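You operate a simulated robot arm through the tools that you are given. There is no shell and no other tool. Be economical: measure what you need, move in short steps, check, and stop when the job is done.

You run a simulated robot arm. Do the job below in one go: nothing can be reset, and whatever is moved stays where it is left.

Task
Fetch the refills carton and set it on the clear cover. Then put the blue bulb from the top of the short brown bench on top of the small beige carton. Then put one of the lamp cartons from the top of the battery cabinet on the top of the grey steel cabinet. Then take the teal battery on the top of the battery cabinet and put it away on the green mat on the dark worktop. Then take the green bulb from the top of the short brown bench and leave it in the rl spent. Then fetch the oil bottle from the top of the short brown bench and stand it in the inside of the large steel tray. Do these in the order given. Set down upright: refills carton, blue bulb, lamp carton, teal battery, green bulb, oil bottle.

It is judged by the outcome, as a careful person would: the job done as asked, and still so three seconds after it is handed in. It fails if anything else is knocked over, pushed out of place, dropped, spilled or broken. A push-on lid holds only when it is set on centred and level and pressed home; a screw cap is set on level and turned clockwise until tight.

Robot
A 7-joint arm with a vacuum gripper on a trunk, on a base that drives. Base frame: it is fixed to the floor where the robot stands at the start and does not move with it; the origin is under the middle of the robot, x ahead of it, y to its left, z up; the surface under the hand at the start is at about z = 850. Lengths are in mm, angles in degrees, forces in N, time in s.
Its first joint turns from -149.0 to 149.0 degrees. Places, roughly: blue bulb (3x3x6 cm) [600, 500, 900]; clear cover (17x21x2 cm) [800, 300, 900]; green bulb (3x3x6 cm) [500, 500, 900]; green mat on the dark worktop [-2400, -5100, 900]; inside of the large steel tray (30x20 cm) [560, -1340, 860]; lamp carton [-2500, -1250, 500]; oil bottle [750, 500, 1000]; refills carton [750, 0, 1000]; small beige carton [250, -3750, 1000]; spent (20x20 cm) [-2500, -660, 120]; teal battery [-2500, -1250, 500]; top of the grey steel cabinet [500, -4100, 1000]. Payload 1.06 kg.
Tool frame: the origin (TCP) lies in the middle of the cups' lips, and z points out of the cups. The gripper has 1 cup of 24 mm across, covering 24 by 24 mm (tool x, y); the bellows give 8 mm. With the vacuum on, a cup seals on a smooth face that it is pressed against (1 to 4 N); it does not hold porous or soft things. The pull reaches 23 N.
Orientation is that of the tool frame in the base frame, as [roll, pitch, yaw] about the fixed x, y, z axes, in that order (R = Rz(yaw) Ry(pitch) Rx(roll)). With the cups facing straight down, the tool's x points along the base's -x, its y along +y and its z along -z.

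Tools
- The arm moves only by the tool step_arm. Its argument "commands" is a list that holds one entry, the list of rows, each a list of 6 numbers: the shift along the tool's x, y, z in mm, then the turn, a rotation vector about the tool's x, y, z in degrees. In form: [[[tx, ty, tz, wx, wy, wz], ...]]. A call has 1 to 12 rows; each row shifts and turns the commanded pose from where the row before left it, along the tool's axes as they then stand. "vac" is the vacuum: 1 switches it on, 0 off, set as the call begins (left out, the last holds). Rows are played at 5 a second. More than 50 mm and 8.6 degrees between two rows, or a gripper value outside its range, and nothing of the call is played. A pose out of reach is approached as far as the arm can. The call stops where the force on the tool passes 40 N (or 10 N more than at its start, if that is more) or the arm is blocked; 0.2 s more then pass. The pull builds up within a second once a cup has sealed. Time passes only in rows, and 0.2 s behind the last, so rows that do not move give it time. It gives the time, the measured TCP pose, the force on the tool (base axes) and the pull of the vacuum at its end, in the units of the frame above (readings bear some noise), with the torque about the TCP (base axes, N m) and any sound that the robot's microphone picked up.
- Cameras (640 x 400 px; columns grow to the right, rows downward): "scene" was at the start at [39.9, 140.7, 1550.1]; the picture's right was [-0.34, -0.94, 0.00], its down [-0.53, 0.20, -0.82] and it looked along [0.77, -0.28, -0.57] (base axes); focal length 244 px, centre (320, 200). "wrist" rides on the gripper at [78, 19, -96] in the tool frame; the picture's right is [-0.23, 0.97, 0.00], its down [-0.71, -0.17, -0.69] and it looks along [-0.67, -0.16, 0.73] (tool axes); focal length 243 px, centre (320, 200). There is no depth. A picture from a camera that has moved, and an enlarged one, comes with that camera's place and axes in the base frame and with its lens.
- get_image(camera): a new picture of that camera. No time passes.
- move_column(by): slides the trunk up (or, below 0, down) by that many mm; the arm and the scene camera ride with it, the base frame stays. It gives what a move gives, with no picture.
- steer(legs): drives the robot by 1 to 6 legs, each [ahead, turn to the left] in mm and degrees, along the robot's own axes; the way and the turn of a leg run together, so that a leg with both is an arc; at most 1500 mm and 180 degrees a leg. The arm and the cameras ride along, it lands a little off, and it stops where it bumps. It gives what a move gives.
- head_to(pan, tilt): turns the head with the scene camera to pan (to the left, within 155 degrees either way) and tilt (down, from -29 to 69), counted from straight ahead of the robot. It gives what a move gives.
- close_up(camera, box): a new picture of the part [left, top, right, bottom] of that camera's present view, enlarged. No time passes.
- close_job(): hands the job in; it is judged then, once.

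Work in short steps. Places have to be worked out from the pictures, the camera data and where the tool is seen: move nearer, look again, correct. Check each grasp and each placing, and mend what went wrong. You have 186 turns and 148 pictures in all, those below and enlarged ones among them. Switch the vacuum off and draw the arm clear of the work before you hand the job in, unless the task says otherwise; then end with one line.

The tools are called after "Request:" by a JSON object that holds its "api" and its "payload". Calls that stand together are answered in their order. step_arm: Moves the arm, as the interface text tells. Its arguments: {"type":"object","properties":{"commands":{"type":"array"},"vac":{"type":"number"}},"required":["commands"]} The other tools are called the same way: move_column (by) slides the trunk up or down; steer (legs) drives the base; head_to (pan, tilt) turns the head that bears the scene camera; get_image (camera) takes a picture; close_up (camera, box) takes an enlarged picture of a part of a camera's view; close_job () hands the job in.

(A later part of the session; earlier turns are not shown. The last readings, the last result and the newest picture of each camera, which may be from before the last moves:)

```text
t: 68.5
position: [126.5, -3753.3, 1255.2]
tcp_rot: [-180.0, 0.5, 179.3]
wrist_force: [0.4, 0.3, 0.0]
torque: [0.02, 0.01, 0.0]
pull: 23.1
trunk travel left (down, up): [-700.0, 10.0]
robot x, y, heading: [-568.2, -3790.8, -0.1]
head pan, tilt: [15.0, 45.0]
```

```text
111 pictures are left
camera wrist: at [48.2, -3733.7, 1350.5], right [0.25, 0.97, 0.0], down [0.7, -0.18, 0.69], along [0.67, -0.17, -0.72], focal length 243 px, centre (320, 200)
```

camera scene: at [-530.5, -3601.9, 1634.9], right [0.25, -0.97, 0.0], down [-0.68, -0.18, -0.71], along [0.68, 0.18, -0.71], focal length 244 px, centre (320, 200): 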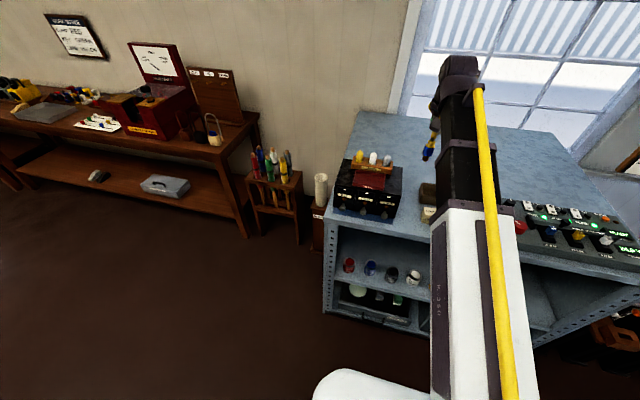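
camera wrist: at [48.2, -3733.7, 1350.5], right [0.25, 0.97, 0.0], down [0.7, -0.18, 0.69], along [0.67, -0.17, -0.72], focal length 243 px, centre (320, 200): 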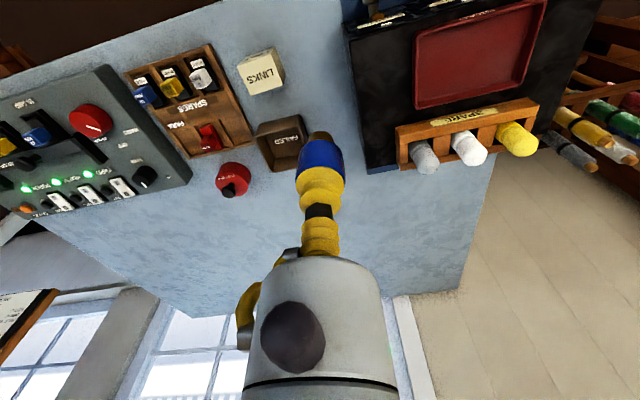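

The small beige "LINKS" carton is visible; zoom for its top face and surroundings.

Request:
{"api": "close_up", "payload": {"camera": "wrist", "box": [190, 20, 350, 140]}}

Request:
{"api": "close_up", "payload": {"camera": "scene", "box": [330, 130, 450, 240]}}

```text
3.33 times, centred on (270, 80) of wrist
camera zoom: at [48.2, -3733.7, 1350.5], right [0.25, 0.97, 0.0], down [0.7, -0.18, 0.69], along [0.67, -0.17, -0.72], focal length 809 px, centre (487, 600)
```

zoom: 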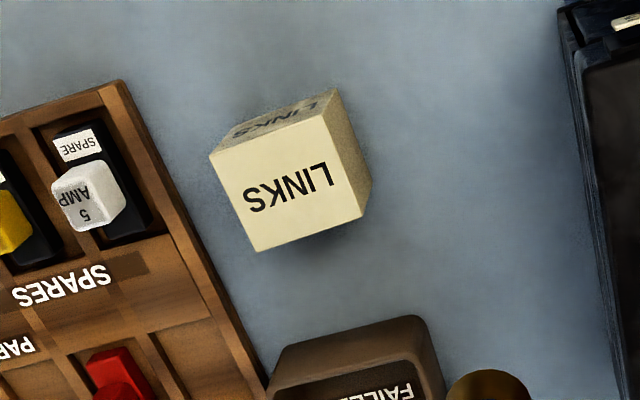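

```text
3.64 times, centred on (390, 185) of scene
camera zoom: at [-530.5, -3601.9, 1634.9], right [0.25, -0.97, 0.0], down [-0.68, -0.18, -0.71], along [0.68, 0.18, -0.71], focal length 887 px, centre (66, 254)
```

zoom: 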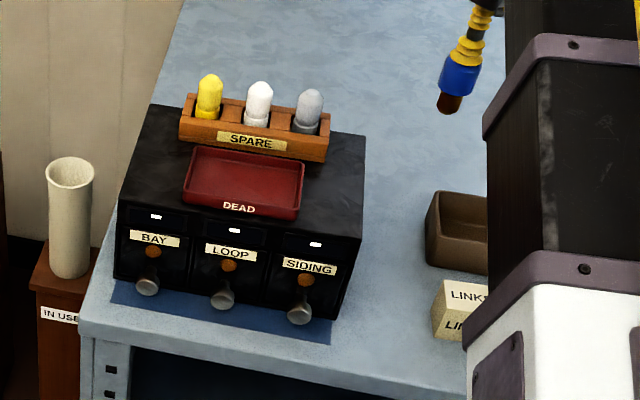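

Carton top ≈979, centre ≈(135,-3843), 40×51. Move above and lower to bulb bottom ~50 above.

Request:
{"api": "step_arm", "payload": {"commands": [[[-4, -45, 0, 0, 0, 0], [-4, -45, 0, 0, 0, 0], [0, 0, 40, 0, 0, 0], [0, 0, 40, 0, 0, 0], [0, 0, 40, 0, 0, 0], [0, 0, 40, 0, 0, 0], [0, 0, 0, 0, 0, 0]]]}}

Request:
{"api": "close_up", "payload": {"camera": "wrist", "box": [240, 60, 400, 180]}}

Request:
{"api": "close_up", "payload": {"camera": "scene", "box": [380, 130, 500, 240]}}

```text
t: 70.0
position: [136.4, -3841.9, 1094.2]
tcp_rot: [179.9, 0.6, 179.1]
wrist_force: [-0.3, 0.1, -0.4]
torque: [0.03, 0.02, 0.0]
pull: 22.5
trunk travel left (down, up): [-700.0, 10.0]
robot x, y, heading: [-570.4, -3796.2, -0.4]
head pan, tilt: [15.0, 45.0]
```

```text
3.33 times, centred on (320, 120) of wrist
camera zoom: at [56.6, -3822.9, 1189.7], right [0.25, 0.97, 0.0], down [0.7, -0.18, 0.69], along [0.67, -0.17, -0.72], focal length 809 px, centre (320, 467)
```

zoom: 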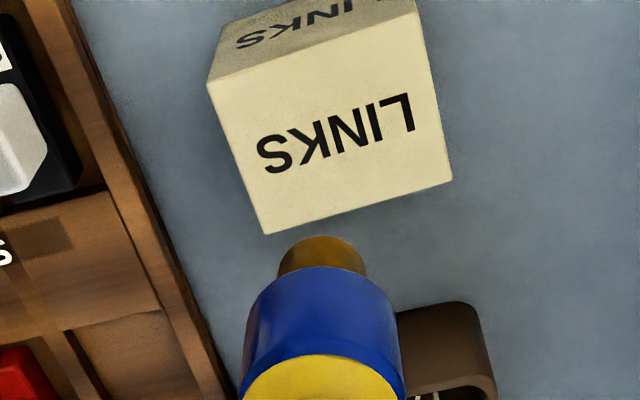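

```text
3.64 times, centred on (440, 185) of scene
camera zoom: at [-530.4, -3602.0, 1634.8], right [0.25, -0.97, 0.0], down [-0.68, -0.18, -0.71], along [0.68, 0.18, -0.71], focal length 887 px, centre (-116, 254)
```

zoom: 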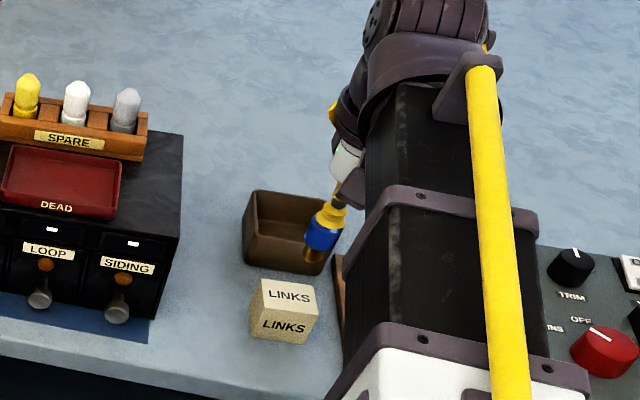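

Only ~3 mm in +y off. Adjust, lower to 1050 and then creep.

Request:
{"api": "step_arm", "payload": {"commands": [[[0, 3, 0, 0, 0, 0], [0, 0, 20, 0, 0, 0], [0, 0, 20, 0, 0, 0], [0, 0, 0, 0, 0, 0]]]}}

Request:
{"api": "close_up", "payload": {"camera": "wrist", "box": [240, 80, 400, 200]}}

Request:
{"api": "close_up", "payload": {"camera": "scene", "box": [430, 180, 480, 230]}}

```text
t: 71.0
position: [136.0, -3841.1, 1055.8]
tcp_rot: [-180.0, 0.6, 179.2]
wrist_force: [0.7, 0.1, 0.0]
torque: [0.01, 0.04, -0.02]
pull: 22.5
trunk travel left (down, up): [-700.0, 10.0]
robot x, y, heading: [-568.9, -3791.6, -0.4]
head pan, tilt: [15.0, 45.0]
```

```text
3.33 times, centred on (320, 140) of wrist
camera zoom: at [56.2, -3821.1, 1150.8], right [0.25, 0.97, 0.0], down [0.7, -0.18, 0.69], along [0.67, -0.17, -0.72], focal length 809 px, centre (320, 400)
```

zoom: 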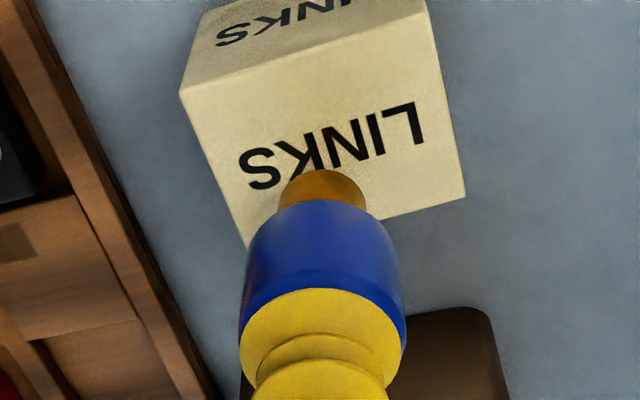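

```text
8.00 times, centred on (455, 205) of scene
camera zoom: at [-530.5, -3601.9, 1634.8], right [0.25, -0.97, 0.0], down [-0.68, -0.18, -0.71], along [0.68, 0.18, -0.71], focal length 1951 px, centre (-760, 160)
```

zoom: 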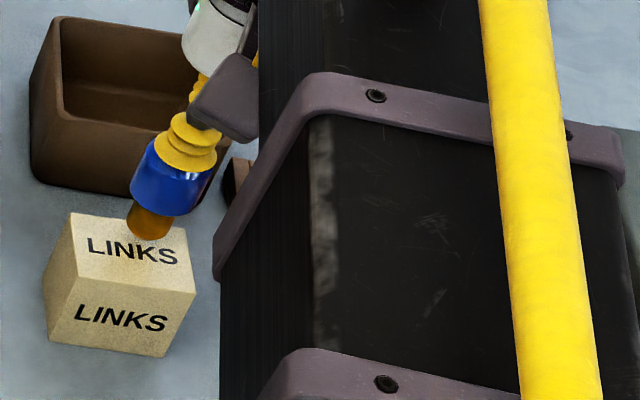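

Aligned within ~2 mm. Creep down.

Request:
{"api": "step_arm", "payload": {"commands": [[[0, 0, 8, 0, 0, 0], [0, 0, 4, 0, 0, 0], [0, 0, 0, 0, 0, 0]]]}}

Request:
{"api": "step_arm", "payload": {"commands": [[[0, 0, 2, 0, 0, 0], [0, 0, 0, 0, 0, 0]]]}}

Request:
{"api": "step_arm", "payload": {"commands": [[[0, 0, 2, 0, 0, 0], [0, 0, 0, 0, 0, 0]]]}}

Request:
{"api": "close_up", "payload": {"camera": "scene", "box": [430, 180, 480, 230]}}

```text
t: 71.8
position: [133.9, -3839.8, 1041.3]
tcp_rot: [179.9, 0.5, 179.2]
wrist_force: [0.1, 0.1, 18.0]
torque: [-0.04, -0.07, -0.02]
pull: 23.3
trunk travel left (down, up): [-700.0, 10.0]
robot x, y, heading: [-568.1, -3793.0, -0.3]
head pan, tilt: [15.0, 45.0]
```

```text
t: 72.5
position: [135.8, -3839.2, 1042.5]
tcp_rot: [179.9, 0.6, 179.2]
wrist_force: [-0.6, 0.1, 16.5]
torque: [-0.03, -0.04, -0.02]
pull: 22.7
trunk travel left (down, up): [-700.0, 10.0]
robot x, y, heading: [-568.0, -3790.0, -0.5]
head pan, tilt: [15.0, 45.0]
```

```text
t: 73.0
position: [134.4, -3840.6, 1039.7]
tcp_rot: [180.0, 0.6, 179.2]
wrist_force: [1.5, -0.9, 19.0]
torque: [-0.08, -0.07, 0.01]
pull: 23.1
trunk travel left (down, up): [-700.0, 10.0]
robot x, y, heading: [-565.8, -3791.2, -0.1]
head pan, tilt: [15.0, 45.0]
```

```text
8.00 times, centred on (455, 205) of scene
camera zoom: at [-532.4, -3601.9, 1634.9], right [0.25, -0.97, 0.0], down [-0.68, -0.18, -0.71], along [0.68, 0.18, -0.71], focal length 1951 px, centre (-760, 160)
```

zoom: 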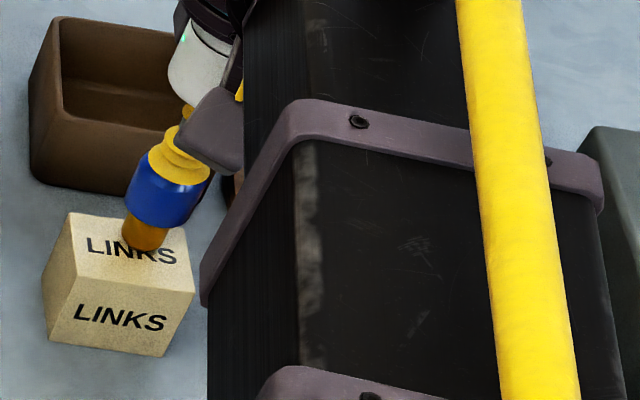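

Contact with the carton; the bulb stands within its top face. Ease off the press, release, and lift.

Request:
{"api": "step_arm", "payload": {"commands": [[[0, 0, -3, 0, 0, 0], [0, 0, 0, 0, 0, 0]]]}}

Request:
{"api": "step_arm", "payload": {"commands": [[[0, 0, 0, 0, 0, 0], [0, 0, 0, 0, 0, 0], [0, 0, 0, 0, 0, 0], [0, 0, 0, 0, 0, 0], [0, 0, -2, 0, 0, 0], [0, 0, -4, 0, 0, 0], [0, 0, -20, 0, 0, 0], [0, 0, -40, 0, 0, 0], [0, 0, 0, 0, 0, 0]]], "vac": 0}}

Request:
{"api": "close_up", "payload": {"camera": "scene", "box": [420, 160, 480, 230]}}

Request:
{"api": "close_up", "payload": {"camera": "wrist", "box": [240, 60, 400, 180]}}

```text
t: 73.7
position: [135.5, -3841.2, 1040.9]
tcp_rot: [179.8, 0.5, 179.2]
wrist_force: [0.0, 0.3, -0.4]
torque: [-0.01, 0.01, -0.03]
pull: 23.0
trunk travel left (down, up): [-700.0, 10.0]
robot x, y, heading: [-564.9, -3795.3, -0.4]
head pan, tilt: [15.0, 45.0]
```

```text
t: 75.7
position: [135.0, -3842.1, 1108.0]
tcp_rot: [-180.0, 0.6, 179.3]
wrist_force: [0.4, 0.4, 0.3]
torque: [-0.01, 0.04, -0.02]
pull: 0.1
trunk travel left (down, up): [-700.0, 10.0]
robot x, y, heading: [-568.8, -3797.4, -0.4]
head pan, tilt: [15.0, 45.0]
```

```text
5.71 times, centred on (450, 195) of scene
camera zoom: at [-530.6, -3602.0, 1634.8], right [0.25, -0.97, 0.0], down [-0.68, -0.18, -0.71], along [0.68, 0.18, -0.71], focal length 1394 px, centre (-423, 229)
```

zoom: 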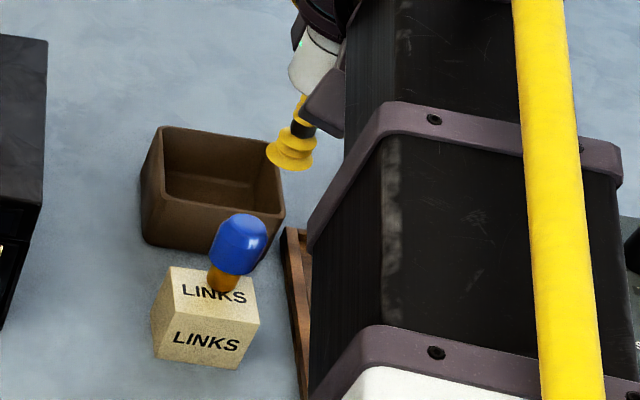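

```text
3.33 times, centred on (320, 120) of wrist
camera zoom: at [55.7, -3823.4, 1204.1], right [0.25, 0.97, 0.0], down [0.7, -0.18, 0.69], along [0.67, -0.17, -0.72], focal length 809 px, centre (320, 467)
```

zoom: 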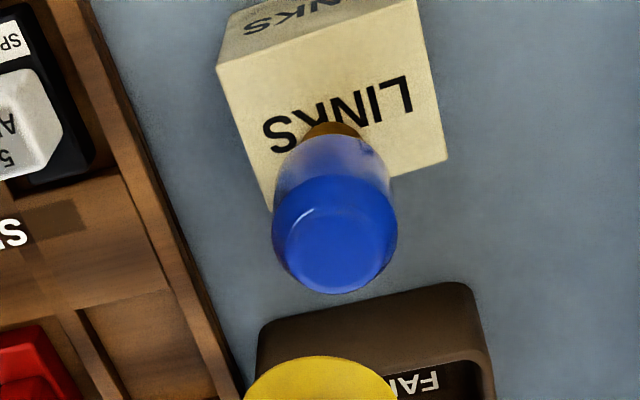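

Blue bulb stands on the carton. Raise the arm, back away, and drive to the battery cabinet.

Request:
{"api": "step_arm", "payload": {"commands": [[[0, 0, -40, 0, 0, 0], [0, 0, -40, 0, 0, 0], [0, 0, 0, 0, 0, 0]]]}}

Request:
{"api": "steer", "payload": {"legs": [[-500, 0], [0, 90], [1300, 0], [1250, 0], [0, 90]]}}

Request:
{"api": "head_to", "payload": {"pan": 10, "tilt": 35}}

Request:
{"api": "get_image", "payload": {"camera": "scene"}}

```text
t: 76.5
position: [132.5, -3843.0, 1186.0]
tcp_rot: [-179.9, 0.5, 179.2]
wrist_force: [0.7, -0.7, 0.5]
torque: [-0.03, -0.02, 0.02]
pull: 0.1
trunk travel left (down, up): [-700.0, 10.0]
robot x, y, heading: [-567.7, -3796.5, -0.7]
head pan, tilt: [15.0, 45.0]
```

```text
t: 99.2
position: [-1736.6, -1128.3, 1185.2]
tcp_rot: [179.9, 0.4, -3.8]
wrist_force: [0.5, -0.8, 1.0]
torque: [-0.01, -0.04, 0.01]
pull: 0.0
trunk travel left (down, up): [-700.0, 10.0]
robot x, y, heading: [-1035.7, -1215.1, 176.8]
head pan, tilt: [15.0, 45.0]
```

```text
t: 99.9
position: [-1736.7, -1129.0, 1186.3]
tcp_rot: [-180.0, 0.5, -3.8]
wrist_force: [-0.1, 0.1, 0.5]
torque: [0.01, -0.02, -0.01]
pull: 0.0
trunk travel left (down, up): [-700.0, 10.0]
robot x, y, heading: [-1040.1, -1215.8, 176.7]
head pan, tilt: [10.0, 35.0]
```

```text
101 pictures are left
camera scene: at [-1089.6, -1396.7, 1649.6], right [-0.12, 0.99, 0.0], down [0.57, 0.07, -0.82], along [-0.81, -0.1, -0.57], focal length 244 px, centre (320, 200)
```

scene: 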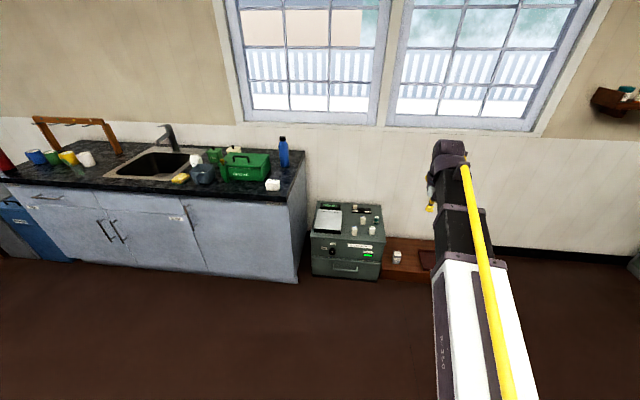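

Request:
{"api": "close_up", "payload": {"camera": "scene", "box": [290, 190, 450, 290]}}

```text
4.00 times, centred on (370, 240) of scene
camera zoom: at [-1089.6, -1396.7, 1649.6], right [-0.12, 0.99, 0.0], down [0.57, 0.07, -0.82], along [-0.81, -0.1, -0.57], focal length 976 px, centre (120, 40)
```

zoom: 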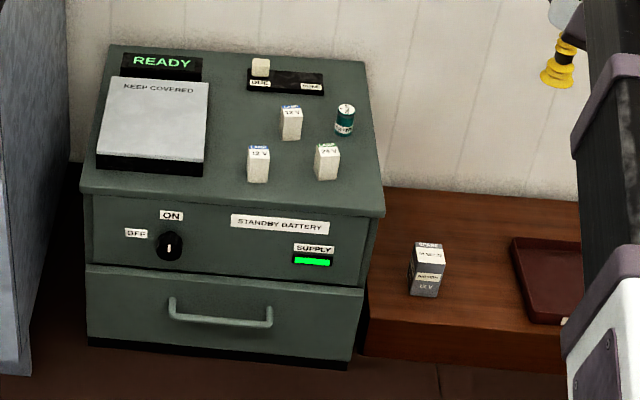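

I see three small white lamp cartons and the teal battery. Drive closer and lower the trunk.

Request:
{"api": "steer", "payload": {"legs": [[580, 3]]}}

Request:
{"api": "move_column", "payload": {"by": -420}}

Request:
{"api": "get_image", "payload": {"camera": "wrist"}}

Request:
{"api": "head_to", "payload": {"pan": 15, "tilt": 45}}

Request:
{"api": "get_image", "payload": {"camera": "scene"}}

```text
t: 103.2
position: [-2323.4, -1145.9, 1185.5]
tcp_rot: [179.9, 0.5, -0.9]
wrist_force: [0.6, -0.1, -0.1]
torque: [-0.03, -0.04, -0.02]
pull: 0.0
trunk travel left (down, up): [-700.0, 10.0]
robot x, y, heading: [-1625.5, -1200.2, 179.5]
head pan, tilt: [10.0, 35.0]
```

```text
refused: -420 is not a number from -400 to 400
```

```text
99 pictures are left
camera wrist: at [-2245.2, -1166.6, 1281.5], right [-0.25, -0.97, 0.0], down [-0.7, 0.18, 0.69], along [-0.67, 0.17, -0.72], focal length 243 px, centre (320, 200)
```

wrist: 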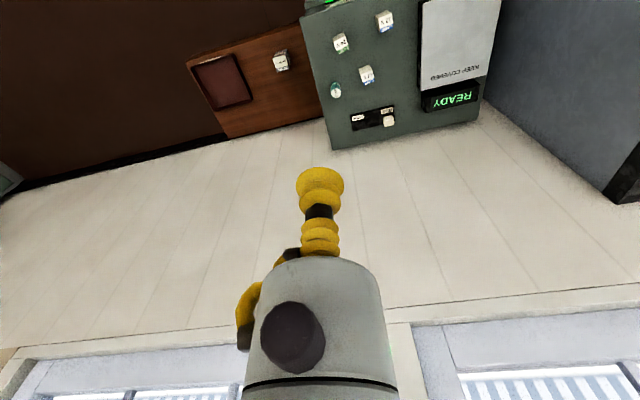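

```text
t: 103.9
position: [-2324.1, -1146.4, 1185.7]
tcp_rot: [-179.9, 0.4, -0.9]
wrist_force: [0.4, 0.5, 0.9]
torque: [-0.02, 0.03, -0.03]
pull: 0.1
trunk travel left (down, up): [-700.0, 10.0]
robot x, y, heading: [-1623.6, -1196.1, 179.7]
head pan, tilt: [15.0, 45.0]
```

```text
98 pictures are left
camera scene: at [-1656.3, -1386.2, 1634.9], right [-0.25, 0.97, 0.0], down [0.68, 0.18, -0.71], along [-0.68, -0.18, -0.71], focal length 244 px, centre (320, 200)
```

scene: 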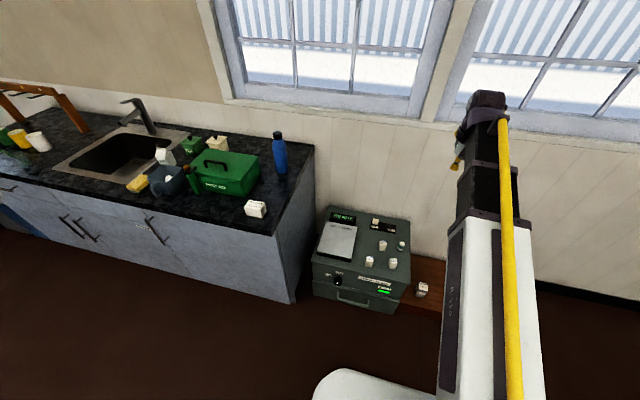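

Carton 1 ≈(-2379,-1302, top ≈529). Lower the trunk in two moves while shifting above it.

Request:
{"api": "move_column", "payload": {"by": -400}}

Request:
{"api": "step_arm", "payload": {"commands": [[[-13, 39, 0, 0, 0, 0], [-13, 39, 0, 0, 0, 0], [-13, 39, 0, 0, 0, 0], [-14, 40, 0, 0, 0, 0], [0, 0, 0, 0, 0, 0]]]}}

Request:
{"api": "move_column", "payload": {"by": -130}}

Request:
{"api": "get_image", "payload": {"camera": "wrist"}}

```text
t: 107.8
position: [-2323.4, -1146.4, 786.3]
tcp_rot: [-180.0, 0.5, -0.9]
wrist_force: [0.6, -0.2, 0.2]
torque: [0.01, 0.01, -0.02]
pull: 0.0
trunk travel left (down, up): [-300.0, 410.0]
robot x, y, heading: [-1622.3, -1196.2, 179.6]
head pan, tilt: [15.0, 45.0]
```

```text
t: 109.0
position: [-2379.9, -1303.0, 786.2]
tcp_rot: [-180.0, 0.5, -0.9]
wrist_force: [0.3, -0.4, 0.1]
torque: [-0.01, 0.03, -0.03]
pull: 0.0
trunk travel left (down, up): [-300.0, 410.0]
robot x, y, heading: [-1624.8, -1196.6, 179.5]
head pan, tilt: [15.0, 45.0]
```

```text
t: 110.5
position: [-2379.5, -1302.6, 657.6]
tcp_rot: [179.9, 0.5, -0.9]
wrist_force: [-0.4, 0.0, -0.5]
torque: [0.03, 0.04, -0.01]
pull: 0.1
trunk travel left (down, up): [-170.0, 540.0]
robot x, y, heading: [-1622.5, -1195.2, 179.6]
head pan, tilt: [15.0, 45.0]
```

```text
97 pictures are left
camera wrist: at [-2300.9, -1322.1, 752.6], right [-0.25, -0.97, 0.0], down [-0.7, 0.18, 0.69], along [-0.67, 0.17, -0.72], focal length 243 px, centre (320, 200)
```

wrist: 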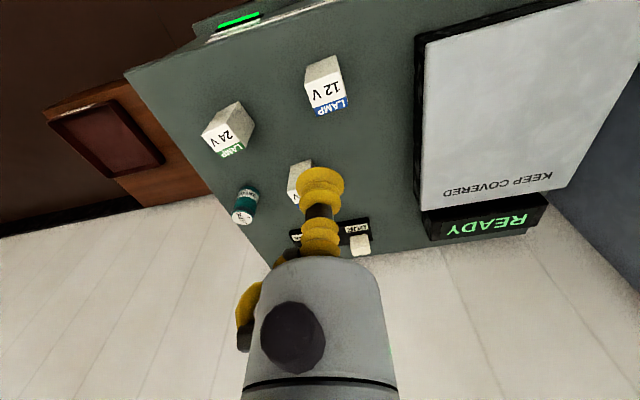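

Request:
{"api": "close_up", "payload": {"camera": "wrist", "box": [190, 30, 390, 230]}}

```text
2.00 times, centred on (290, 130) of wrist
camera zoom: at [-2300.9, -1322.1, 752.6], right [-0.25, -0.97, 0.0], down [-0.7, 0.18, 0.69], along [-0.67, 0.17, -0.72], focal length 485 px, centre (380, 340)
```

zoom: 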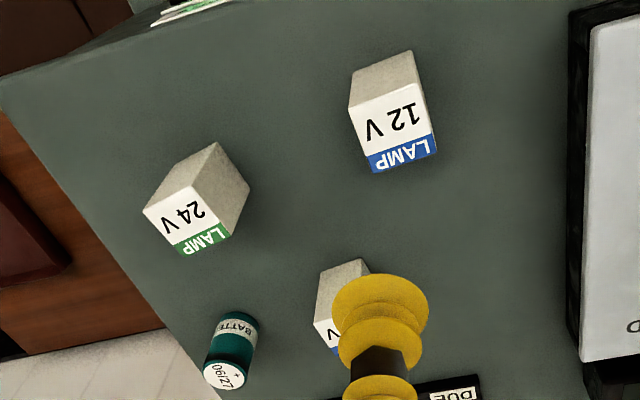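

Carton 1's top centre needs (-3,-6) shift. Lower to ~545 and recheck.

Request:
{"api": "step_arm", "payload": {"commands": [[[-3, 6, 0, 0, 0, 0], [0, 0, 40, 0, 0, 0], [0, 0, 40, 0, 0, 0], [0, 0, 25, 0, 0, 0], [0, 0, 0, 0, 0, 0]]]}}

Request:
{"api": "close_up", "payload": {"camera": "wrist", "box": [240, 90, 400, 210]}}

```text
t: 111.7
position: [-2381.9, -1307.6, 553.1]
tcp_rot: [-180.0, 0.6, -0.9]
wrist_force: [0.5, 0.7, -0.9]
torque: [0.0, 0.01, 0.01]
pull: 0.1
trunk travel left (down, up): [-170.0, 540.0]
robot x, y, heading: [-1623.2, -1192.5, 179.6]
head pan, tilt: [15.0, 45.0]
```

```text
3.33 times, centred on (320, 150) of wrist
camera zoom: at [-2302.4, -1327.2, 648.1], right [-0.25, -0.97, 0.0], down [-0.7, 0.18, 0.69], along [-0.67, 0.17, -0.72], focal length 809 px, centre (320, 367)
```

zoom: 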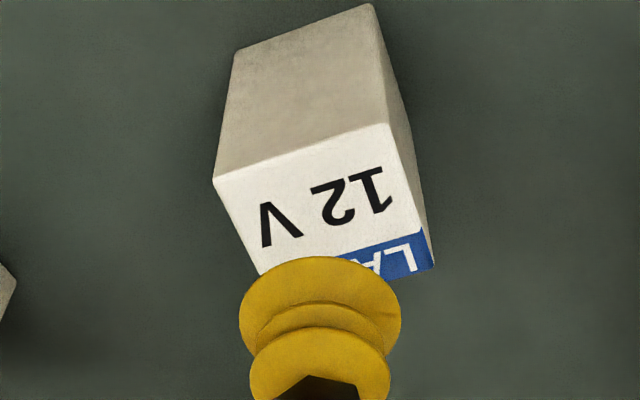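

Centred. Descend with vacuum.

Request:
{"api": "step_arm", "payload": {"commands": [[[0, 0, 12, 0, 0, 0], [0, 0, 4, 0, 0, 0], [0, 0, 3, 0, 0, 0], [0, 0, 2, 0, 0, 0], [0, 0, 0, 0, 0, 0]]], "vac": 1}}

```text
t: 112.9
position: [-2383.1, -1307.8, 529.8]
tcp_rot: [-180.0, 0.6, -1.0]
wrist_force: [0.6, -0.3, 0.4]
torque: [-0.02, 0.0, 0.0]
pull: 0.1
trunk travel left (down, up): [-170.0, 540.0]
robot x, y, heading: [-1623.0, -1194.5, 179.8]
head pan, tilt: [15.0, 45.0]
```

Request:
{"api": "step_arm", "payload": {"commands": [[[0, 0, 3, 0, 0, 0], [0, 0, 2, 0, 0, 0], [0, 0, 0, 0, 0, 0]]]}}

```text
t: 113.7
position: [-2383.3, -1307.8, 524.9]
tcp_rot: [-180.0, 0.5, -1.0]
wrist_force: [-0.6, -0.1, -0.9]
torque: [0.03, 0.04, 0.0]
pull: 0.1
trunk travel left (down, up): [-170.0, 540.0]
robot x, y, heading: [-1624.9, -1196.0, 179.5]
head pan, tilt: [15.0, 45.0]
```

Request:
{"api": "step_arm", "payload": {"commands": [[[0, 0, 3, 0, 0, 0], [0, 0, 2, 0, 0, 0], [0, 0, 0, 0, 0, 0]]]}}

Request:
{"api": "close_up", "payload": {"camera": "wrist", "box": [240, 90, 400, 210]}}

```text
t: 114.5
position: [-2384.3, -1306.5, 521.1]
tcp_rot: [-179.9, 0.4, -0.9]
wrist_force: [0.0, -0.1, 0.0]
torque: [0.01, 0.01, -0.02]
pull: 23.0
trunk travel left (down, up): [-170.0, 540.0]
robot x, y, heading: [-1623.5, -1195.0, 179.5]
head pan, tilt: [15.0, 45.0]
```

```text
3.33 times, centred on (320, 150) of wrist
camera zoom: at [-2305.3, -1328.5, 615.4], right [-0.25, -0.97, 0.0], down [-0.7, 0.18, 0.69], along [-0.67, 0.17, -0.72], focal length 809 px, centre (320, 367)
```

zoom: 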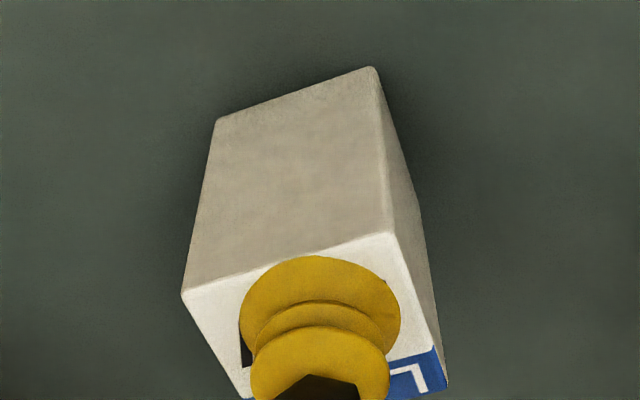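

Sealed at 23. Lift and raise the trunk.

Request:
{"api": "step_arm", "payload": {"commands": [[[0, 0, -10, 0, 0, 0], [0, 0, -25, 0, 0, 0], [0, 0, -40, 0, 0, 0], [0, 0, -40, 0, 0, 0], [0, 0, 0, 0, 0, 0]]]}}

Request:
{"api": "get_image", "payload": {"camera": "wrist"}}

Request:
{"api": "move_column", "payload": {"by": 400}}

Request:
{"api": "move_column", "payload": {"by": 130}}

```text
t: 115.7
position: [-2384.9, -1306.6, 638.1]
tcp_rot: [179.9, 0.5, -1.0]
wrist_force: [0.2, -1.1, -0.9]
torque: [0.0, 0.01, -0.03]
pull: 22.7
trunk travel left (down, up): [-170.0, 540.0]
robot x, y, heading: [-1623.5, -1196.8, 179.5]
head pan, tilt: [15.0, 45.0]
```

```text
93 pictures are left
camera wrist: at [-2305.4, -1326.4, 733.3], right [-0.25, -0.97, 0.0], down [-0.7, 0.18, 0.69], along [-0.67, 0.17, -0.72], focal length 243 px, centre (320, 200)
```

wrist: 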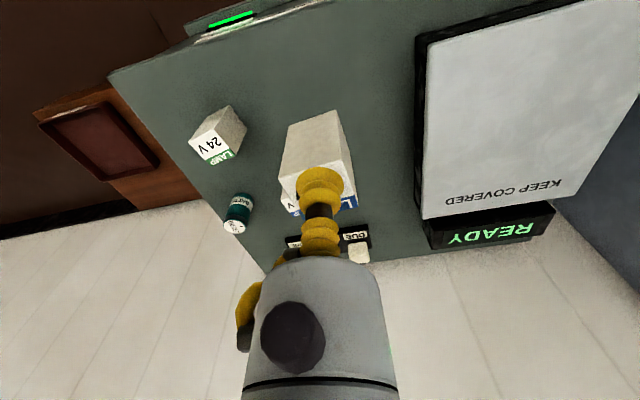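

```text
t: 119.6
position: [-2384.1, -1305.8, 1036.7]
tcp_rot: [-179.9, 0.5, -1.0]
wrist_force: [0.0, 0.5, -0.3]
torque: [0.01, 0.01, -0.02]
pull: 22.9
trunk travel left (down, up): [-570.0, 140.0]
robot x, y, heading: [-1624.6, -1194.5, 179.5]
head pan, tilt: [15.0, 45.0]
```

```text
t: 121.2
position: [-2384.8, -1305.7, 1166.8]
tcp_rot: [179.9, 0.6, -0.9]
wrist_force: [0.0, -0.2, 0.0]
torque: [0.02, 0.01, 0.02]
pull: 22.7
trunk travel left (down, up): [-700.0, 10.0]
robot x, y, heading: [-1625.4, -1196.7, 179.6]
head pan, tilt: [15.0, 45.0]
```

Carton held. Pull the arm in a little and up for travel, then drive back to the grey cabinet, stopping short of it.

Request:
{"api": "step_arm", "payload": {"commands": [[[30, -30, -40, 0, 0, 0], [30, -34, -20, 0, 0, 0], [0, 0, 0, 0, 0, 0]]]}}

Request:
{"api": "steer", "payload": {"legs": [[-800, 0], [0, 90], [1300, 0], [1290, 0], [0, 90]]}}

Request:
{"api": "head_to", "payload": {"pan": 15, "tilt": 40}}

Request:
{"api": "get_image", "payload": {"camera": "scene"}}

```text
refused: row 1 steps farther than a row can; nothing moved
```

```text
t: 145.2
position: [-18.2, -3619.6, 1166.0]
tcp_rot: [180.0, 0.5, -178.8]
wrist_force: [-0.1, 0.9, 0.1]
torque: [0.01, -0.01, -0.01]
pull: 22.7
trunk travel left (down, up): [-700.0, 10.0]
robot x, y, heading: [-775.4, -3758.6, 1.9]
head pan, tilt: [15.0, 45.0]
```

```text
t: 145.8
position: [-18.0, -3619.6, 1169.2]
tcp_rot: [179.9, 0.5, -178.8]
wrist_force: [0.0, -0.1, 0.5]
torque: [0.0, -0.03, -0.01]
pull: 22.9
trunk travel left (down, up): [-700.0, 10.0]
robot x, y, heading: [-774.0, -3760.9, 1.9]
head pan, tilt: [15.0, 40.0]
```

```text
92 pictures are left
camera scene: at [-741.2, -3563.9, 1642.1], right [0.29, -0.96, 0.0], down [-0.62, -0.19, -0.77], along [0.73, 0.22, -0.64], focal length 244 px, centre (320, 200)
```

scene: 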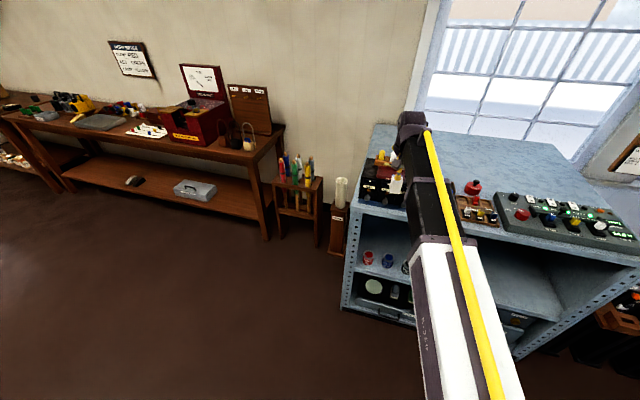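

Shift the arm laterally to y≈-3800 and up, then drive in 300.

Request:
{"api": "step_arm", "payload": {"commands": [[[0, 0, -40, 0, 0, 0], [0, 0, -25, 0, 0, 0], [0, -45, 0, 0, 0, 0], [0, -45, 0, 0, 0, 0], [0, -45, 0, 0, 0, 0], [0, -45, 0, 0, 0, 0], [0, 0, 0, 0, 0, 0]]]}}

Request:
{"api": "steer", "payload": {"legs": [[300, -2]]}}

Request:
{"api": "step_arm", "payload": {"commands": [[[-45, 0, 0, 0, 0, 0], [-45, 0, 0, 0, 0, 0], [-45, 0, 0, 0, 0, 0], [0, 0, 0, 0, 0, 0]]]}}

Request:
{"api": "get_image", "payload": {"camera": "wrist"}}

Request:
{"api": "get_image", "payload": {"camera": "scene"}}

```text
t: 147.4
position: [-15.1, -3800.4, 1230.9]
tcp_rot: [180.0, 0.4, -178.7]
wrist_force: [0.9, -1.6, -0.2]
torque: [0.0, 0.01, -0.05]
pull: 22.7
trunk travel left (down, up): [-700.0, 10.0]
robot x, y, heading: [-773.4, -3755.3, 1.7]
head pan, tilt: [15.0, 40.0]
```

```text
t: 149.5
position: [285.6, -3821.2, 1232.7]
tcp_rot: [180.0, 0.5, 179.3]
wrist_force: [0.1, -0.1, 0.3]
torque: [0.03, 0.0, -0.01]
pull: 23.1
trunk travel left (down, up): [-700.0, 10.0]
robot x, y, heading: [-472.2, -3754.1, -0.2]
head pan, tilt: [15.0, 40.0]
```

```text
t: 150.5
position: [420.3, -3820.1, 1231.7]
tcp_rot: [179.9, 0.6, 179.4]
wrist_force: [0.5, 0.2, -0.4]
torque: [0.0, 0.0, 0.03]
pull: 23.3
trunk travel left (down, up): [-700.0, 10.0]
robot x, y, heading: [-471.1, -3754.7, -0.2]
head pan, tilt: [15.0, 40.0]
```

```text
91 pictures are left
camera wrist: at [341.8, -3801.1, 1327.0], right [0.25, 0.97, 0.0], down [0.7, -0.18, 0.69], along [0.67, -0.17, -0.72], focal length 243 px, centre (320, 200)
```

wrist: 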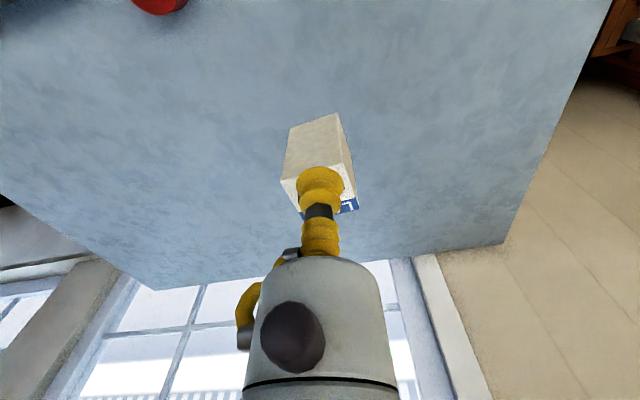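

```text
90 pictures are left
camera scene: at [-433.1, -3561.0, 1642.1], right [0.26, -0.97, 0.0], down [-0.62, -0.16, -0.77], along [0.74, 0.2, -0.64], focal length 244 px, centre (320, 200)
```

scene: 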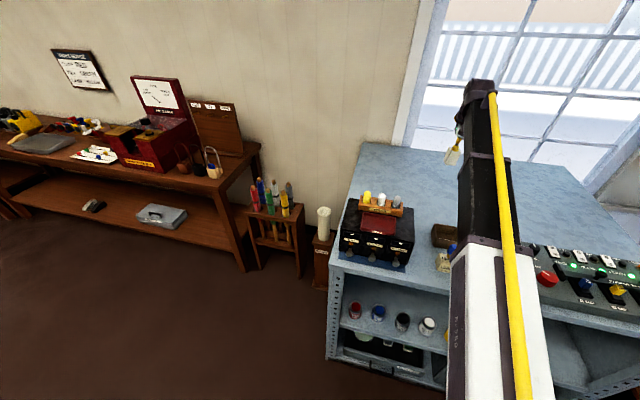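

Free surface below. Lower partway and check clearance of the forearm over the blue bulb.

Request:
{"api": "step_arm", "payload": {"commands": [[[0, 0, 45, 0, 0, 0], [0, 0, 45, 0, 0, 0], [0, 0, 40, 0, 0, 0], [0, 0, 0, 0, 0, 0]]]}}

Request:
{"api": "close_up", "payload": {"camera": "scene", "box": [340, 80, 560, 280]}}

```text
t: 151.5
position: [423.2, -3822.3, 1104.1]
tcp_rot: [-180.0, 0.5, 179.3]
wrist_force: [-0.2, -0.2, -0.2]
torque: [0.02, 0.0, -0.01]
pull: 22.7
trunk travel left (down, up): [-700.0, 10.0]
robot x, y, heading: [-475.1, -3748.8, -0.3]
head pan, tilt: [15.0, 40.0]
```

```text
2.00 times, centred on (450, 180) of scene
camera zoom: at [-433.1, -3561.0, 1642.1], right [0.26, -0.97, 0.0], down [-0.62, -0.16, -0.77], along [0.74, 0.2, -0.64], focal length 488 px, centre (60, 240)
```

zoom: 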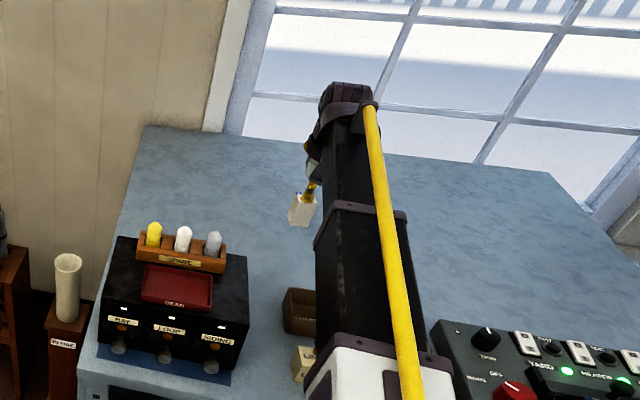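

The forearm would pass close above the blue bulb; instead swing to y≈-4030 (clear of the red knob) so the forearm stays away, at this height.

Request:
{"api": "step_arm", "payload": {"commands": [[[0, -42, 0, 0, 0, 0], [0, -42, 0, 0, 0, 0], [0, -42, 0, 0, 0, 0], [0, -42, 0, 0, 0, 0], [0, -40, 0, 0, 0, 0], [0, 0, 0, 0, 0, 0]]]}}

Request:
{"api": "get_image", "payload": {"camera": "wrist"}}

Request:
{"api": "close_up", "payload": {"camera": "scene", "box": [340, 80, 560, 280]}}

```text
t: 152.9
position: [418.2, -4030.4, 1103.5]
tcp_rot: [180.0, 0.5, 179.4]
wrist_force: [-0.8, 0.8, -0.6]
torque: [-0.02, 0.01, 0.04]
pull: 23.0
trunk travel left (down, up): [-700.0, 10.0]
robot x, y, heading: [-471.0, -3754.9, -0.3]
head pan, tilt: [15.0, 40.0]
```

```text
88 pictures are left
camera wrist: at [339.9, -4011.7, 1199.1], right [0.25, 0.97, 0.0], down [0.7, -0.18, 0.69], along [0.67, -0.17, -0.72], focal length 243 px, centre (320, 200)
```

wrist: 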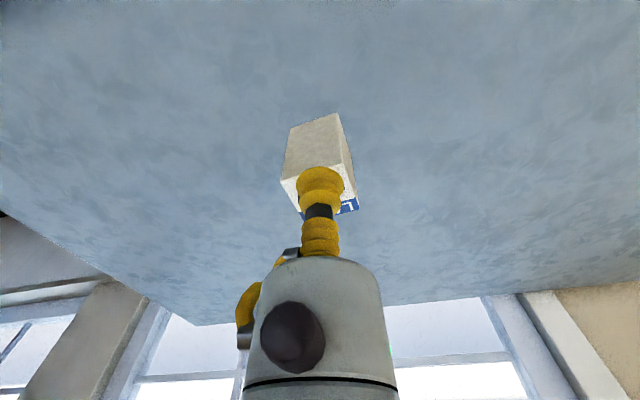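

```text
2.00 times, centred on (450, 180) of scene
camera zoom: at [-433.3, -3561.2, 1642.1], right [0.26, -0.97, 0.0], down [-0.62, -0.16, -0.77], along [0.74, 0.2, -0.64], focal length 488 px, centre (60, 240)
```

zoom: 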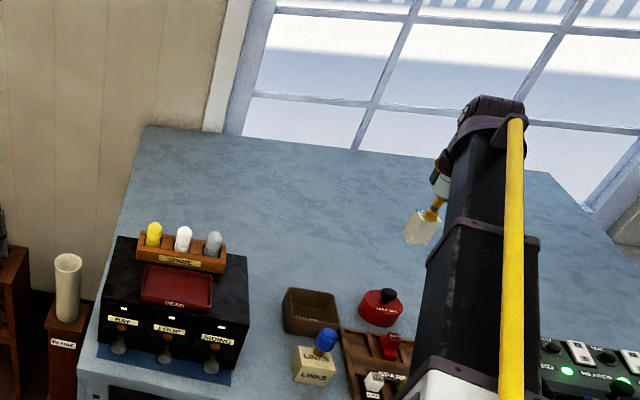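

Blue bulb still stands. Lower toward the surface (expected contact TCP ≈975).

Request:
{"api": "step_arm", "payload": {"commands": [[[0, 0, 40, 0, 0, 0], [0, 0, 40, 0, 0, 0], [0, 0, 25, 0, 0, 0], [0, 0, 0, 0, 0, 0]]]}}

Request:
{"api": "step_arm", "payload": {"commands": [[[0, 0, 4, 0, 0, 0], [0, 0, 4, 0, 0, 0], [0, 0, 0, 0, 0, 0]]]}}

Request:
{"api": "close_up", "payload": {"camera": "wrist", "box": [240, 90, 400, 210]}}

Request:
{"api": "close_up", "payload": {"camera": "scene", "box": [340, 80, 560, 280]}}

```text
t: 153.9
position: [416.3, -4031.7, 998.4]
tcp_rot: [180.0, 0.7, 179.3]
wrist_force: [5.0, -2.1, 23.5]
torque: [0.01, -0.01, 0.01]
pull: 22.8
trunk travel left (down, up): [-700.0, 10.0]
robot x, y, heading: [-468.8, -3756.1, -0.2]
head pan, tilt: [15.0, 40.0]
```

```text
t: 154.3
position: [417.7, -4031.5, 998.2]
tcp_rot: [-179.9, 1.0, 179.3]
wrist_force: [0.9, 1.1, 22.6]
torque: [0.03, 0.0, -0.02]
pull: 22.8
trunk travel left (down, up): [-700.0, 10.0]
robot x, y, heading: [-472.7, -3752.5, -0.1]
head pan, tilt: [15.0, 40.0]
stopped in row 2: the force on the tool passed its limit at 43 N (the readings are from after the stop); the commanded pose is now the measured one
```

```text
3.33 times, centred on (320, 150) of wrist
camera zoom: at [337.4, -4012.2, 1093.3], right [0.25, 0.97, 0.0], down [0.69, -0.18, 0.7], along [0.68, -0.17, -0.72], focal length 809 px, centre (320, 367)
```

zoom: 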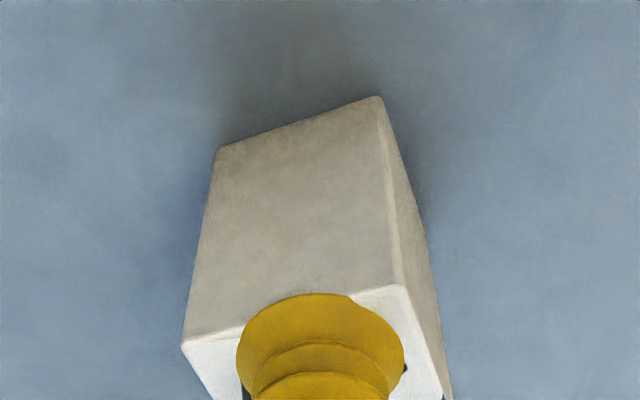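

```text
2.00 times, centred on (450, 180) of scene
camera zoom: at [-436.2, -3559.9, 1642.0], right [0.26, -0.97, 0.0], down [-0.62, -0.16, -0.77], along [0.74, 0.2, -0.64], focal length 488 px, centre (60, 240)
```

zoom: 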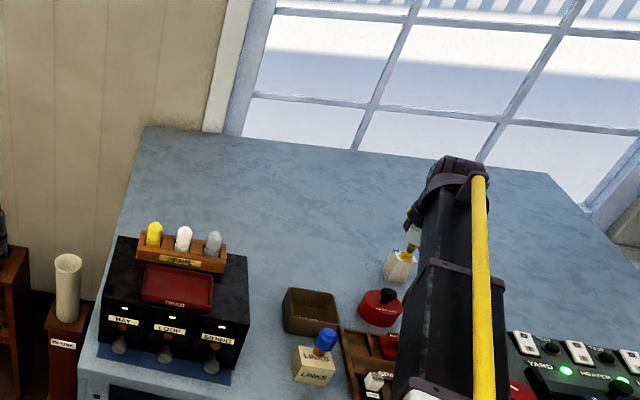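

It's on the surface (contact earlier than expected). Ease off, release and lift.

Request:
{"api": "step_arm", "payload": {"commands": [[[0, 0, -4, 0, 0, 0], [0, 0, 0, 0, 0, 0]]]}}

Request:
{"api": "step_arm", "payload": {"commands": [[[0, 0, 0, 0, 0, 0], [0, 0, 0, 0, 0, 0], [0, 0, 0, 0, 0, 0], [0, 0, 0, 0, 0, 0], [0, 0, -3, 0, 0, 0], [0, 0, -10, 0, 0, 0], [0, 0, -40, 0, 0, 0], [0, 0, -40, 0, 0, 0], [0, 0, -40, 0, 0, 0], [0, 0, -40, 0, 0, 0], [0, 0, -40, 0, 0, 0], [0, 0, 0, 0, 0, 0]]], "vac": 0}}

Request:
{"api": "get_image", "payload": {"camera": "wrist"}}

Request:
{"api": "close_up", "payload": {"camera": "scene", "box": [340, 80, 560, 280]}}

```text
t: 154.9
position: [417.7, -4031.4, 998.9]
tcp_rot: [179.9, 0.7, 179.4]
wrist_force: [-2.1, 0.4, 10.3]
torque: [0.01, 0.04, 0.03]
pull: 22.8
trunk travel left (down, up): [-700.0, 10.0]
robot x, y, heading: [-476.7, -3755.3, -0.0]
head pan, tilt: [15.0, 40.0]
```

```text
t: 157.6
position: [413.2, -4031.9, 1215.7]
tcp_rot: [179.9, 0.7, 179.4]
wrist_force: [0.2, -0.1, -1.0]
torque: [-0.03, 0.03, 0.03]
pull: 0.0
trunk travel left (down, up): [-700.0, 10.0]
robot x, y, heading: [-473.5, -3754.3, -0.4]
head pan, tilt: [15.0, 40.0]
```

```text
84 pictures are left
camera wrist: at [334.7, -4012.7, 1309.2], right [0.25, 0.97, 0.0], down [0.7, -0.18, 0.69], along [0.67, -0.17, -0.72], focal length 243 px, centre (320, 200)
```

wrist: 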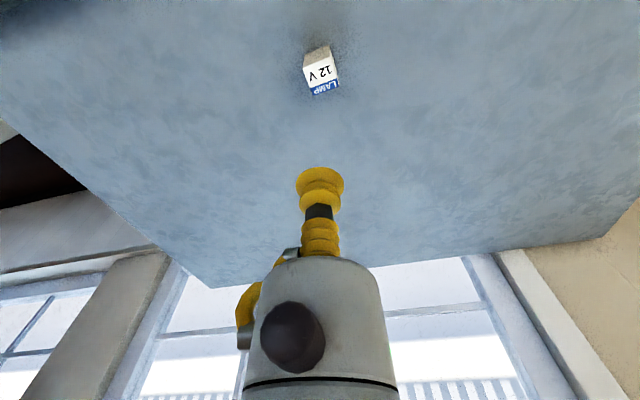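

```text
2.00 times, centred on (450, 180) of scene
camera zoom: at [-433.1, -3561.2, 1642.1], right [0.26, -0.97, 0.0], down [-0.62, -0.16, -0.77], along [0.74, 0.2, -0.64], focal length 488 px, centre (60, 240)
```

zoom: 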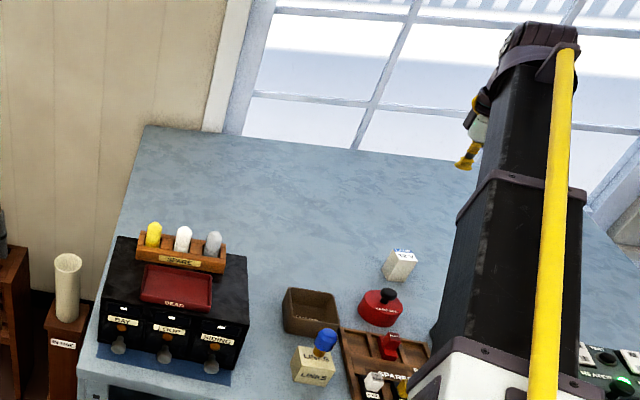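

Carton stands well. Back away, fold the arm in, and drive to the battery cabinet.

Request:
{"api": "steer", "payload": {"legs": [[-560, 0]]}}

Request:
{"api": "step_arm", "payload": {"commands": [[[30, 38, 0, 0, 0, 0], [30, 38, 0, 0, 0, 0], [30, 38, 0, 0, 0, 0], [30, 38, 0, 0, 0, 0], [30, 38, 0, 0, 0, 0], [20, 38, 0, 0, 0, 0], [0, 40, 0, 0, 0, 0], [0, 0, 0, 0, 0, 0]]]}}

Request:
{"api": "steer", "payload": {"legs": [[0, 90], [1300, 0], [1250, 0], [0, 90], [580, 0]]}}

```text
t: 160.8
position: [-168.4, -4034.8, 1214.2]
tcp_rot: [-180.0, 0.7, 178.8]
wrist_force: [-0.4, -1.0, 0.1]
torque: [0.0, 0.0, 0.01]
pull: 0.1
trunk travel left (down, up): [-700.0, 10.0]
robot x, y, heading: [-1054.5, -3748.1, -1.0]
head pan, tilt: [15.0, 40.0]
```

```text
t: 162.7
position: [-331.6, -3764.3, 1211.7]
tcp_rot: [179.9, 0.7, 178.8]
wrist_force: [-0.3, -0.1, -0.6]
torque: [0.0, 0.01, -0.01]
pull: 0.0
trunk travel left (down, up): [-700.0, 10.0]
robot x, y, heading: [-1054.0, -3751.1, -0.8]
head pan, tilt: [15.0, 40.0]
```

```text
t: 185.3
position: [-2368.4, -1318.0, 1210.7]
tcp_rot: [-180.0, 0.7, 2.3]
wrist_force: [0.0, 0.3, 0.3]
torque: [0.0, 0.0, 0.02]
pull: 0.1
trunk travel left (down, up): [-700.0, 10.0]
robot x, y, heading: [-1646.8, -1289.5, -177.3]
head pan, tilt: [15.0, 40.0]
```

Lower the trunk 400, drive 100 closer, and look with the wrist.

Request:
{"api": "steer", "payload": {"legs": [[100, 0]]}}

Request:
{"api": "move_column", "payload": {"by": -400}}

Request:
{"api": "step_arm", "payload": {"commands": [[[-10, -45, 0, 0, 0, 0], [-10, -45, 0, 0, 0, 0], [-10, -45, 0, 0, 0, 0], [-10, -40, 0, 0, 0, 0], [0, 0, 40, 0, 0, 0], [0, 0, 40, 0, 0, 0], [0, 0, 0, 0, 0, 0]]]}}

Request:
{"api": "get_image", "payload": {"camera": "wrist"}}

```text
t: 186.5
position: [-2472.0, -1323.8, 1210.5]
tcp_rot: [179.9, 0.7, 2.5]
wrist_force: [0.8, -0.1, -0.6]
torque: [0.0, 0.02, -0.01]
pull: 0.0
trunk travel left (down, up): [-700.0, 10.0]
robot x, y, heading: [-1752.7, -1298.8, -177.1]
head pan, tilt: [15.0, 40.0]
```

```text
t: 190.3
position: [-2471.7, -1324.5, 812.3]
tcp_rot: [-180.0, 0.8, 2.4]
wrist_force: [-0.3, -0.6, -0.2]
torque: [0.02, -0.02, 0.03]
pull: 0.1
trunk travel left (down, up): [-300.0, 410.0]
robot x, y, heading: [-1748.3, -1297.4, -177.4]
head pan, tilt: [15.0, 40.0]
```

```text
t: 191.9
position: [-2524.1, -1150.0, 733.5]
tcp_rot: [-179.9, 0.7, 2.4]
wrist_force: [0.0, 0.0, -0.6]
torque: [-0.02, 0.02, 0.01]
pull: 0.1
trunk travel left (down, up): [-300.0, 410.0]
robot x, y, heading: [-1752.2, -1295.4, -177.0]
head pan, tilt: [15.0, 40.0]
```

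```text
82 pictures are left
camera wrist: at [-2443.5, -1166.5, 828.4], right [-0.2, -0.98, 0.0], down [-0.71, 0.14, 0.69], along [-0.68, 0.13, -0.72], focal length 243 px, centre (320, 200)
```

wrist: 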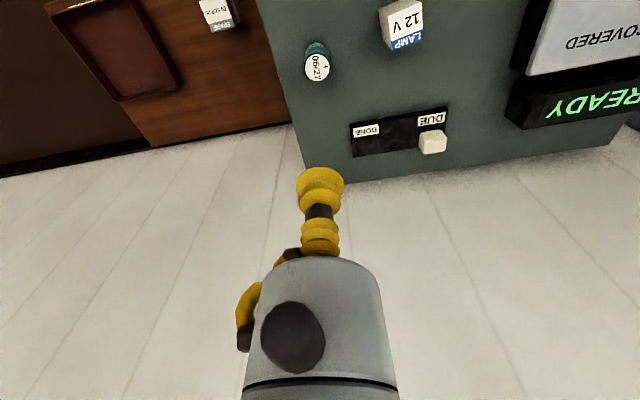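

Nearly above the battery (top ≈ 500–517). Lower 150 and zoom.

Request:
{"api": "move_column", "payload": {"by": -160}}

Request:
{"api": "close_up", "payload": {"camera": "wrist", "box": [240, 60, 400, 180]}}

```text
t: 193.7
position: [-2522.9, -1149.7, 573.1]
tcp_rot: [180.0, 0.7, 2.4]
wrist_force: [-0.2, 0.6, 0.7]
torque: [-0.02, 0.01, -0.01]
pull: 0.1
trunk travel left (down, up): [-140.0, 570.0]
robot x, y, heading: [-1751.2, -1295.7, -177.1]
head pan, tilt: [15.0, 40.0]
```

```text
3.33 times, centred on (320, 120) of wrist
camera zoom: at [-2443.4, -1166.6, 668.7], right [-0.2, -0.98, 0.0], down [-0.71, 0.14, 0.69], along [-0.68, 0.13, -0.72], focal length 809 px, centre (320, 467)
```

zoom: 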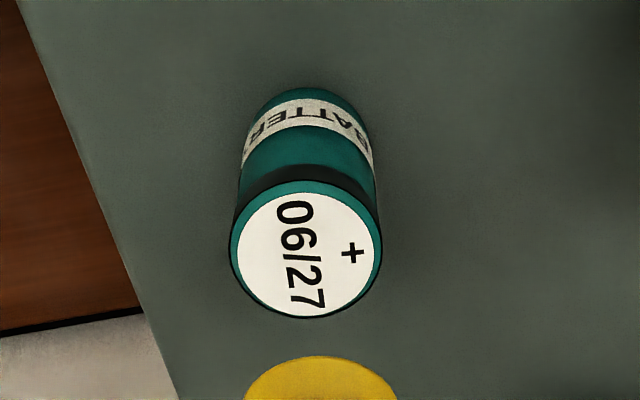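

Top at ≈515; small shift and descend with vacuum.

Request:
{"api": "step_arm", "payload": {"commands": [[[-3, -1.7, 0, 0, 0, 0], [0, 0, 40, 0, 0, 0], [0, 0, 10, 0, 0, 0], [0, 0, 4, 0, 0, 0], [0, 0, 3, 0, 0, 0], [0, 0, 0, 0, 0, 0]]], "vac": 1}}

```text
t: 195.1
position: [-2526.2, -1148.6, 516.4]
tcp_rot: [-180.0, 0.8, 2.3]
wrist_force: [0.5, 0.6, 0.3]
torque: [0.02, -0.03, -0.03]
pull: 22.7
trunk travel left (down, up): [-140.0, 570.0]
robot x, y, heading: [-1756.0, -1295.4, -177.0]
head pan, tilt: [15.0, 40.0]
```

Sealed. Lift and check.

Request:
{"api": "step_arm", "payload": {"commands": [[[0, 0, -10, 0, 0, 0], [0, 0, -20, 0, 0, 0], [0, 0, -40, 0, 0, 0], [0, 0, -40, 0, 0, 0], [0, 0, 0, 0, 0, 0], [0, 0, 0, 0, 0, 0]]]}}

Request:
{"api": "get_image", "payload": {"camera": "wrist"}}

Request:
{"api": "move_column", "payload": {"by": 400}}

Request:
{"api": "move_column", "payload": {"by": 160}}

```text
t: 196.5
position: [-2526.1, -1149.7, 627.9]
tcp_rot: [-180.0, 0.7, 2.2]
wrist_force: [0.2, -0.4, -1.6]
torque: [-0.02, -0.02, 0.04]
pull: 22.9
trunk travel left (down, up): [-140.0, 570.0]
robot x, y, heading: [-1751.5, -1296.1, -177.4]
head pan, tilt: [15.0, 40.0]
```

```text
80 pictures are left
camera wrist: at [-2445.2, -1164.4, 723.4], right [-0.2, -0.98, 0.0], down [-0.71, 0.14, 0.69], along [-0.68, 0.13, -0.72], focal length 243 px, centre (320, 200)
```

wrist: 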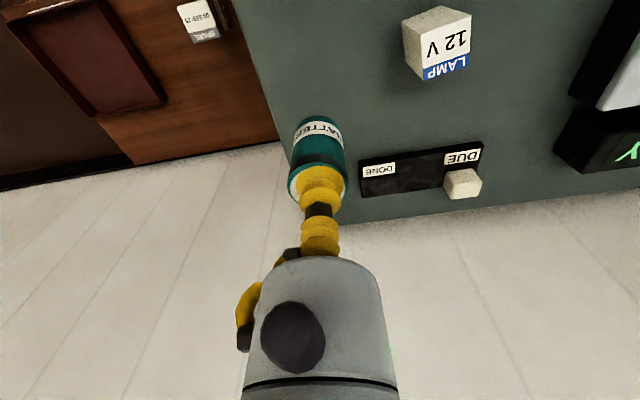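

```text
t: 200.4
position: [-2525.9, -1149.1, 1028.1]
tcp_rot: [180.0, 0.7, 2.4]
wrist_force: [0.9, -1.0, -1.6]
torque: [-0.03, 0.0, -0.02]
pull: 22.7
trunk travel left (down, up): [-540.0, 170.0]
robot x, y, heading: [-1753.6, -1295.5, -177.4]
head pan, tilt: [15.0, 40.0]
```

```text
t: 202.2
position: [-2524.9, -1148.2, 1187.3]
tcp_rot: [-180.0, 0.7, 2.4]
wrist_force: [-0.1, -0.2, -2.0]
torque: [-0.01, 0.02, 0.01]
pull: 22.5
trunk travel left (down, up): [-700.0, 10.0]
robot x, y, heading: [-1754.1, -1297.8, -176.8]
head pan, tilt: [15.0, 40.0]
```

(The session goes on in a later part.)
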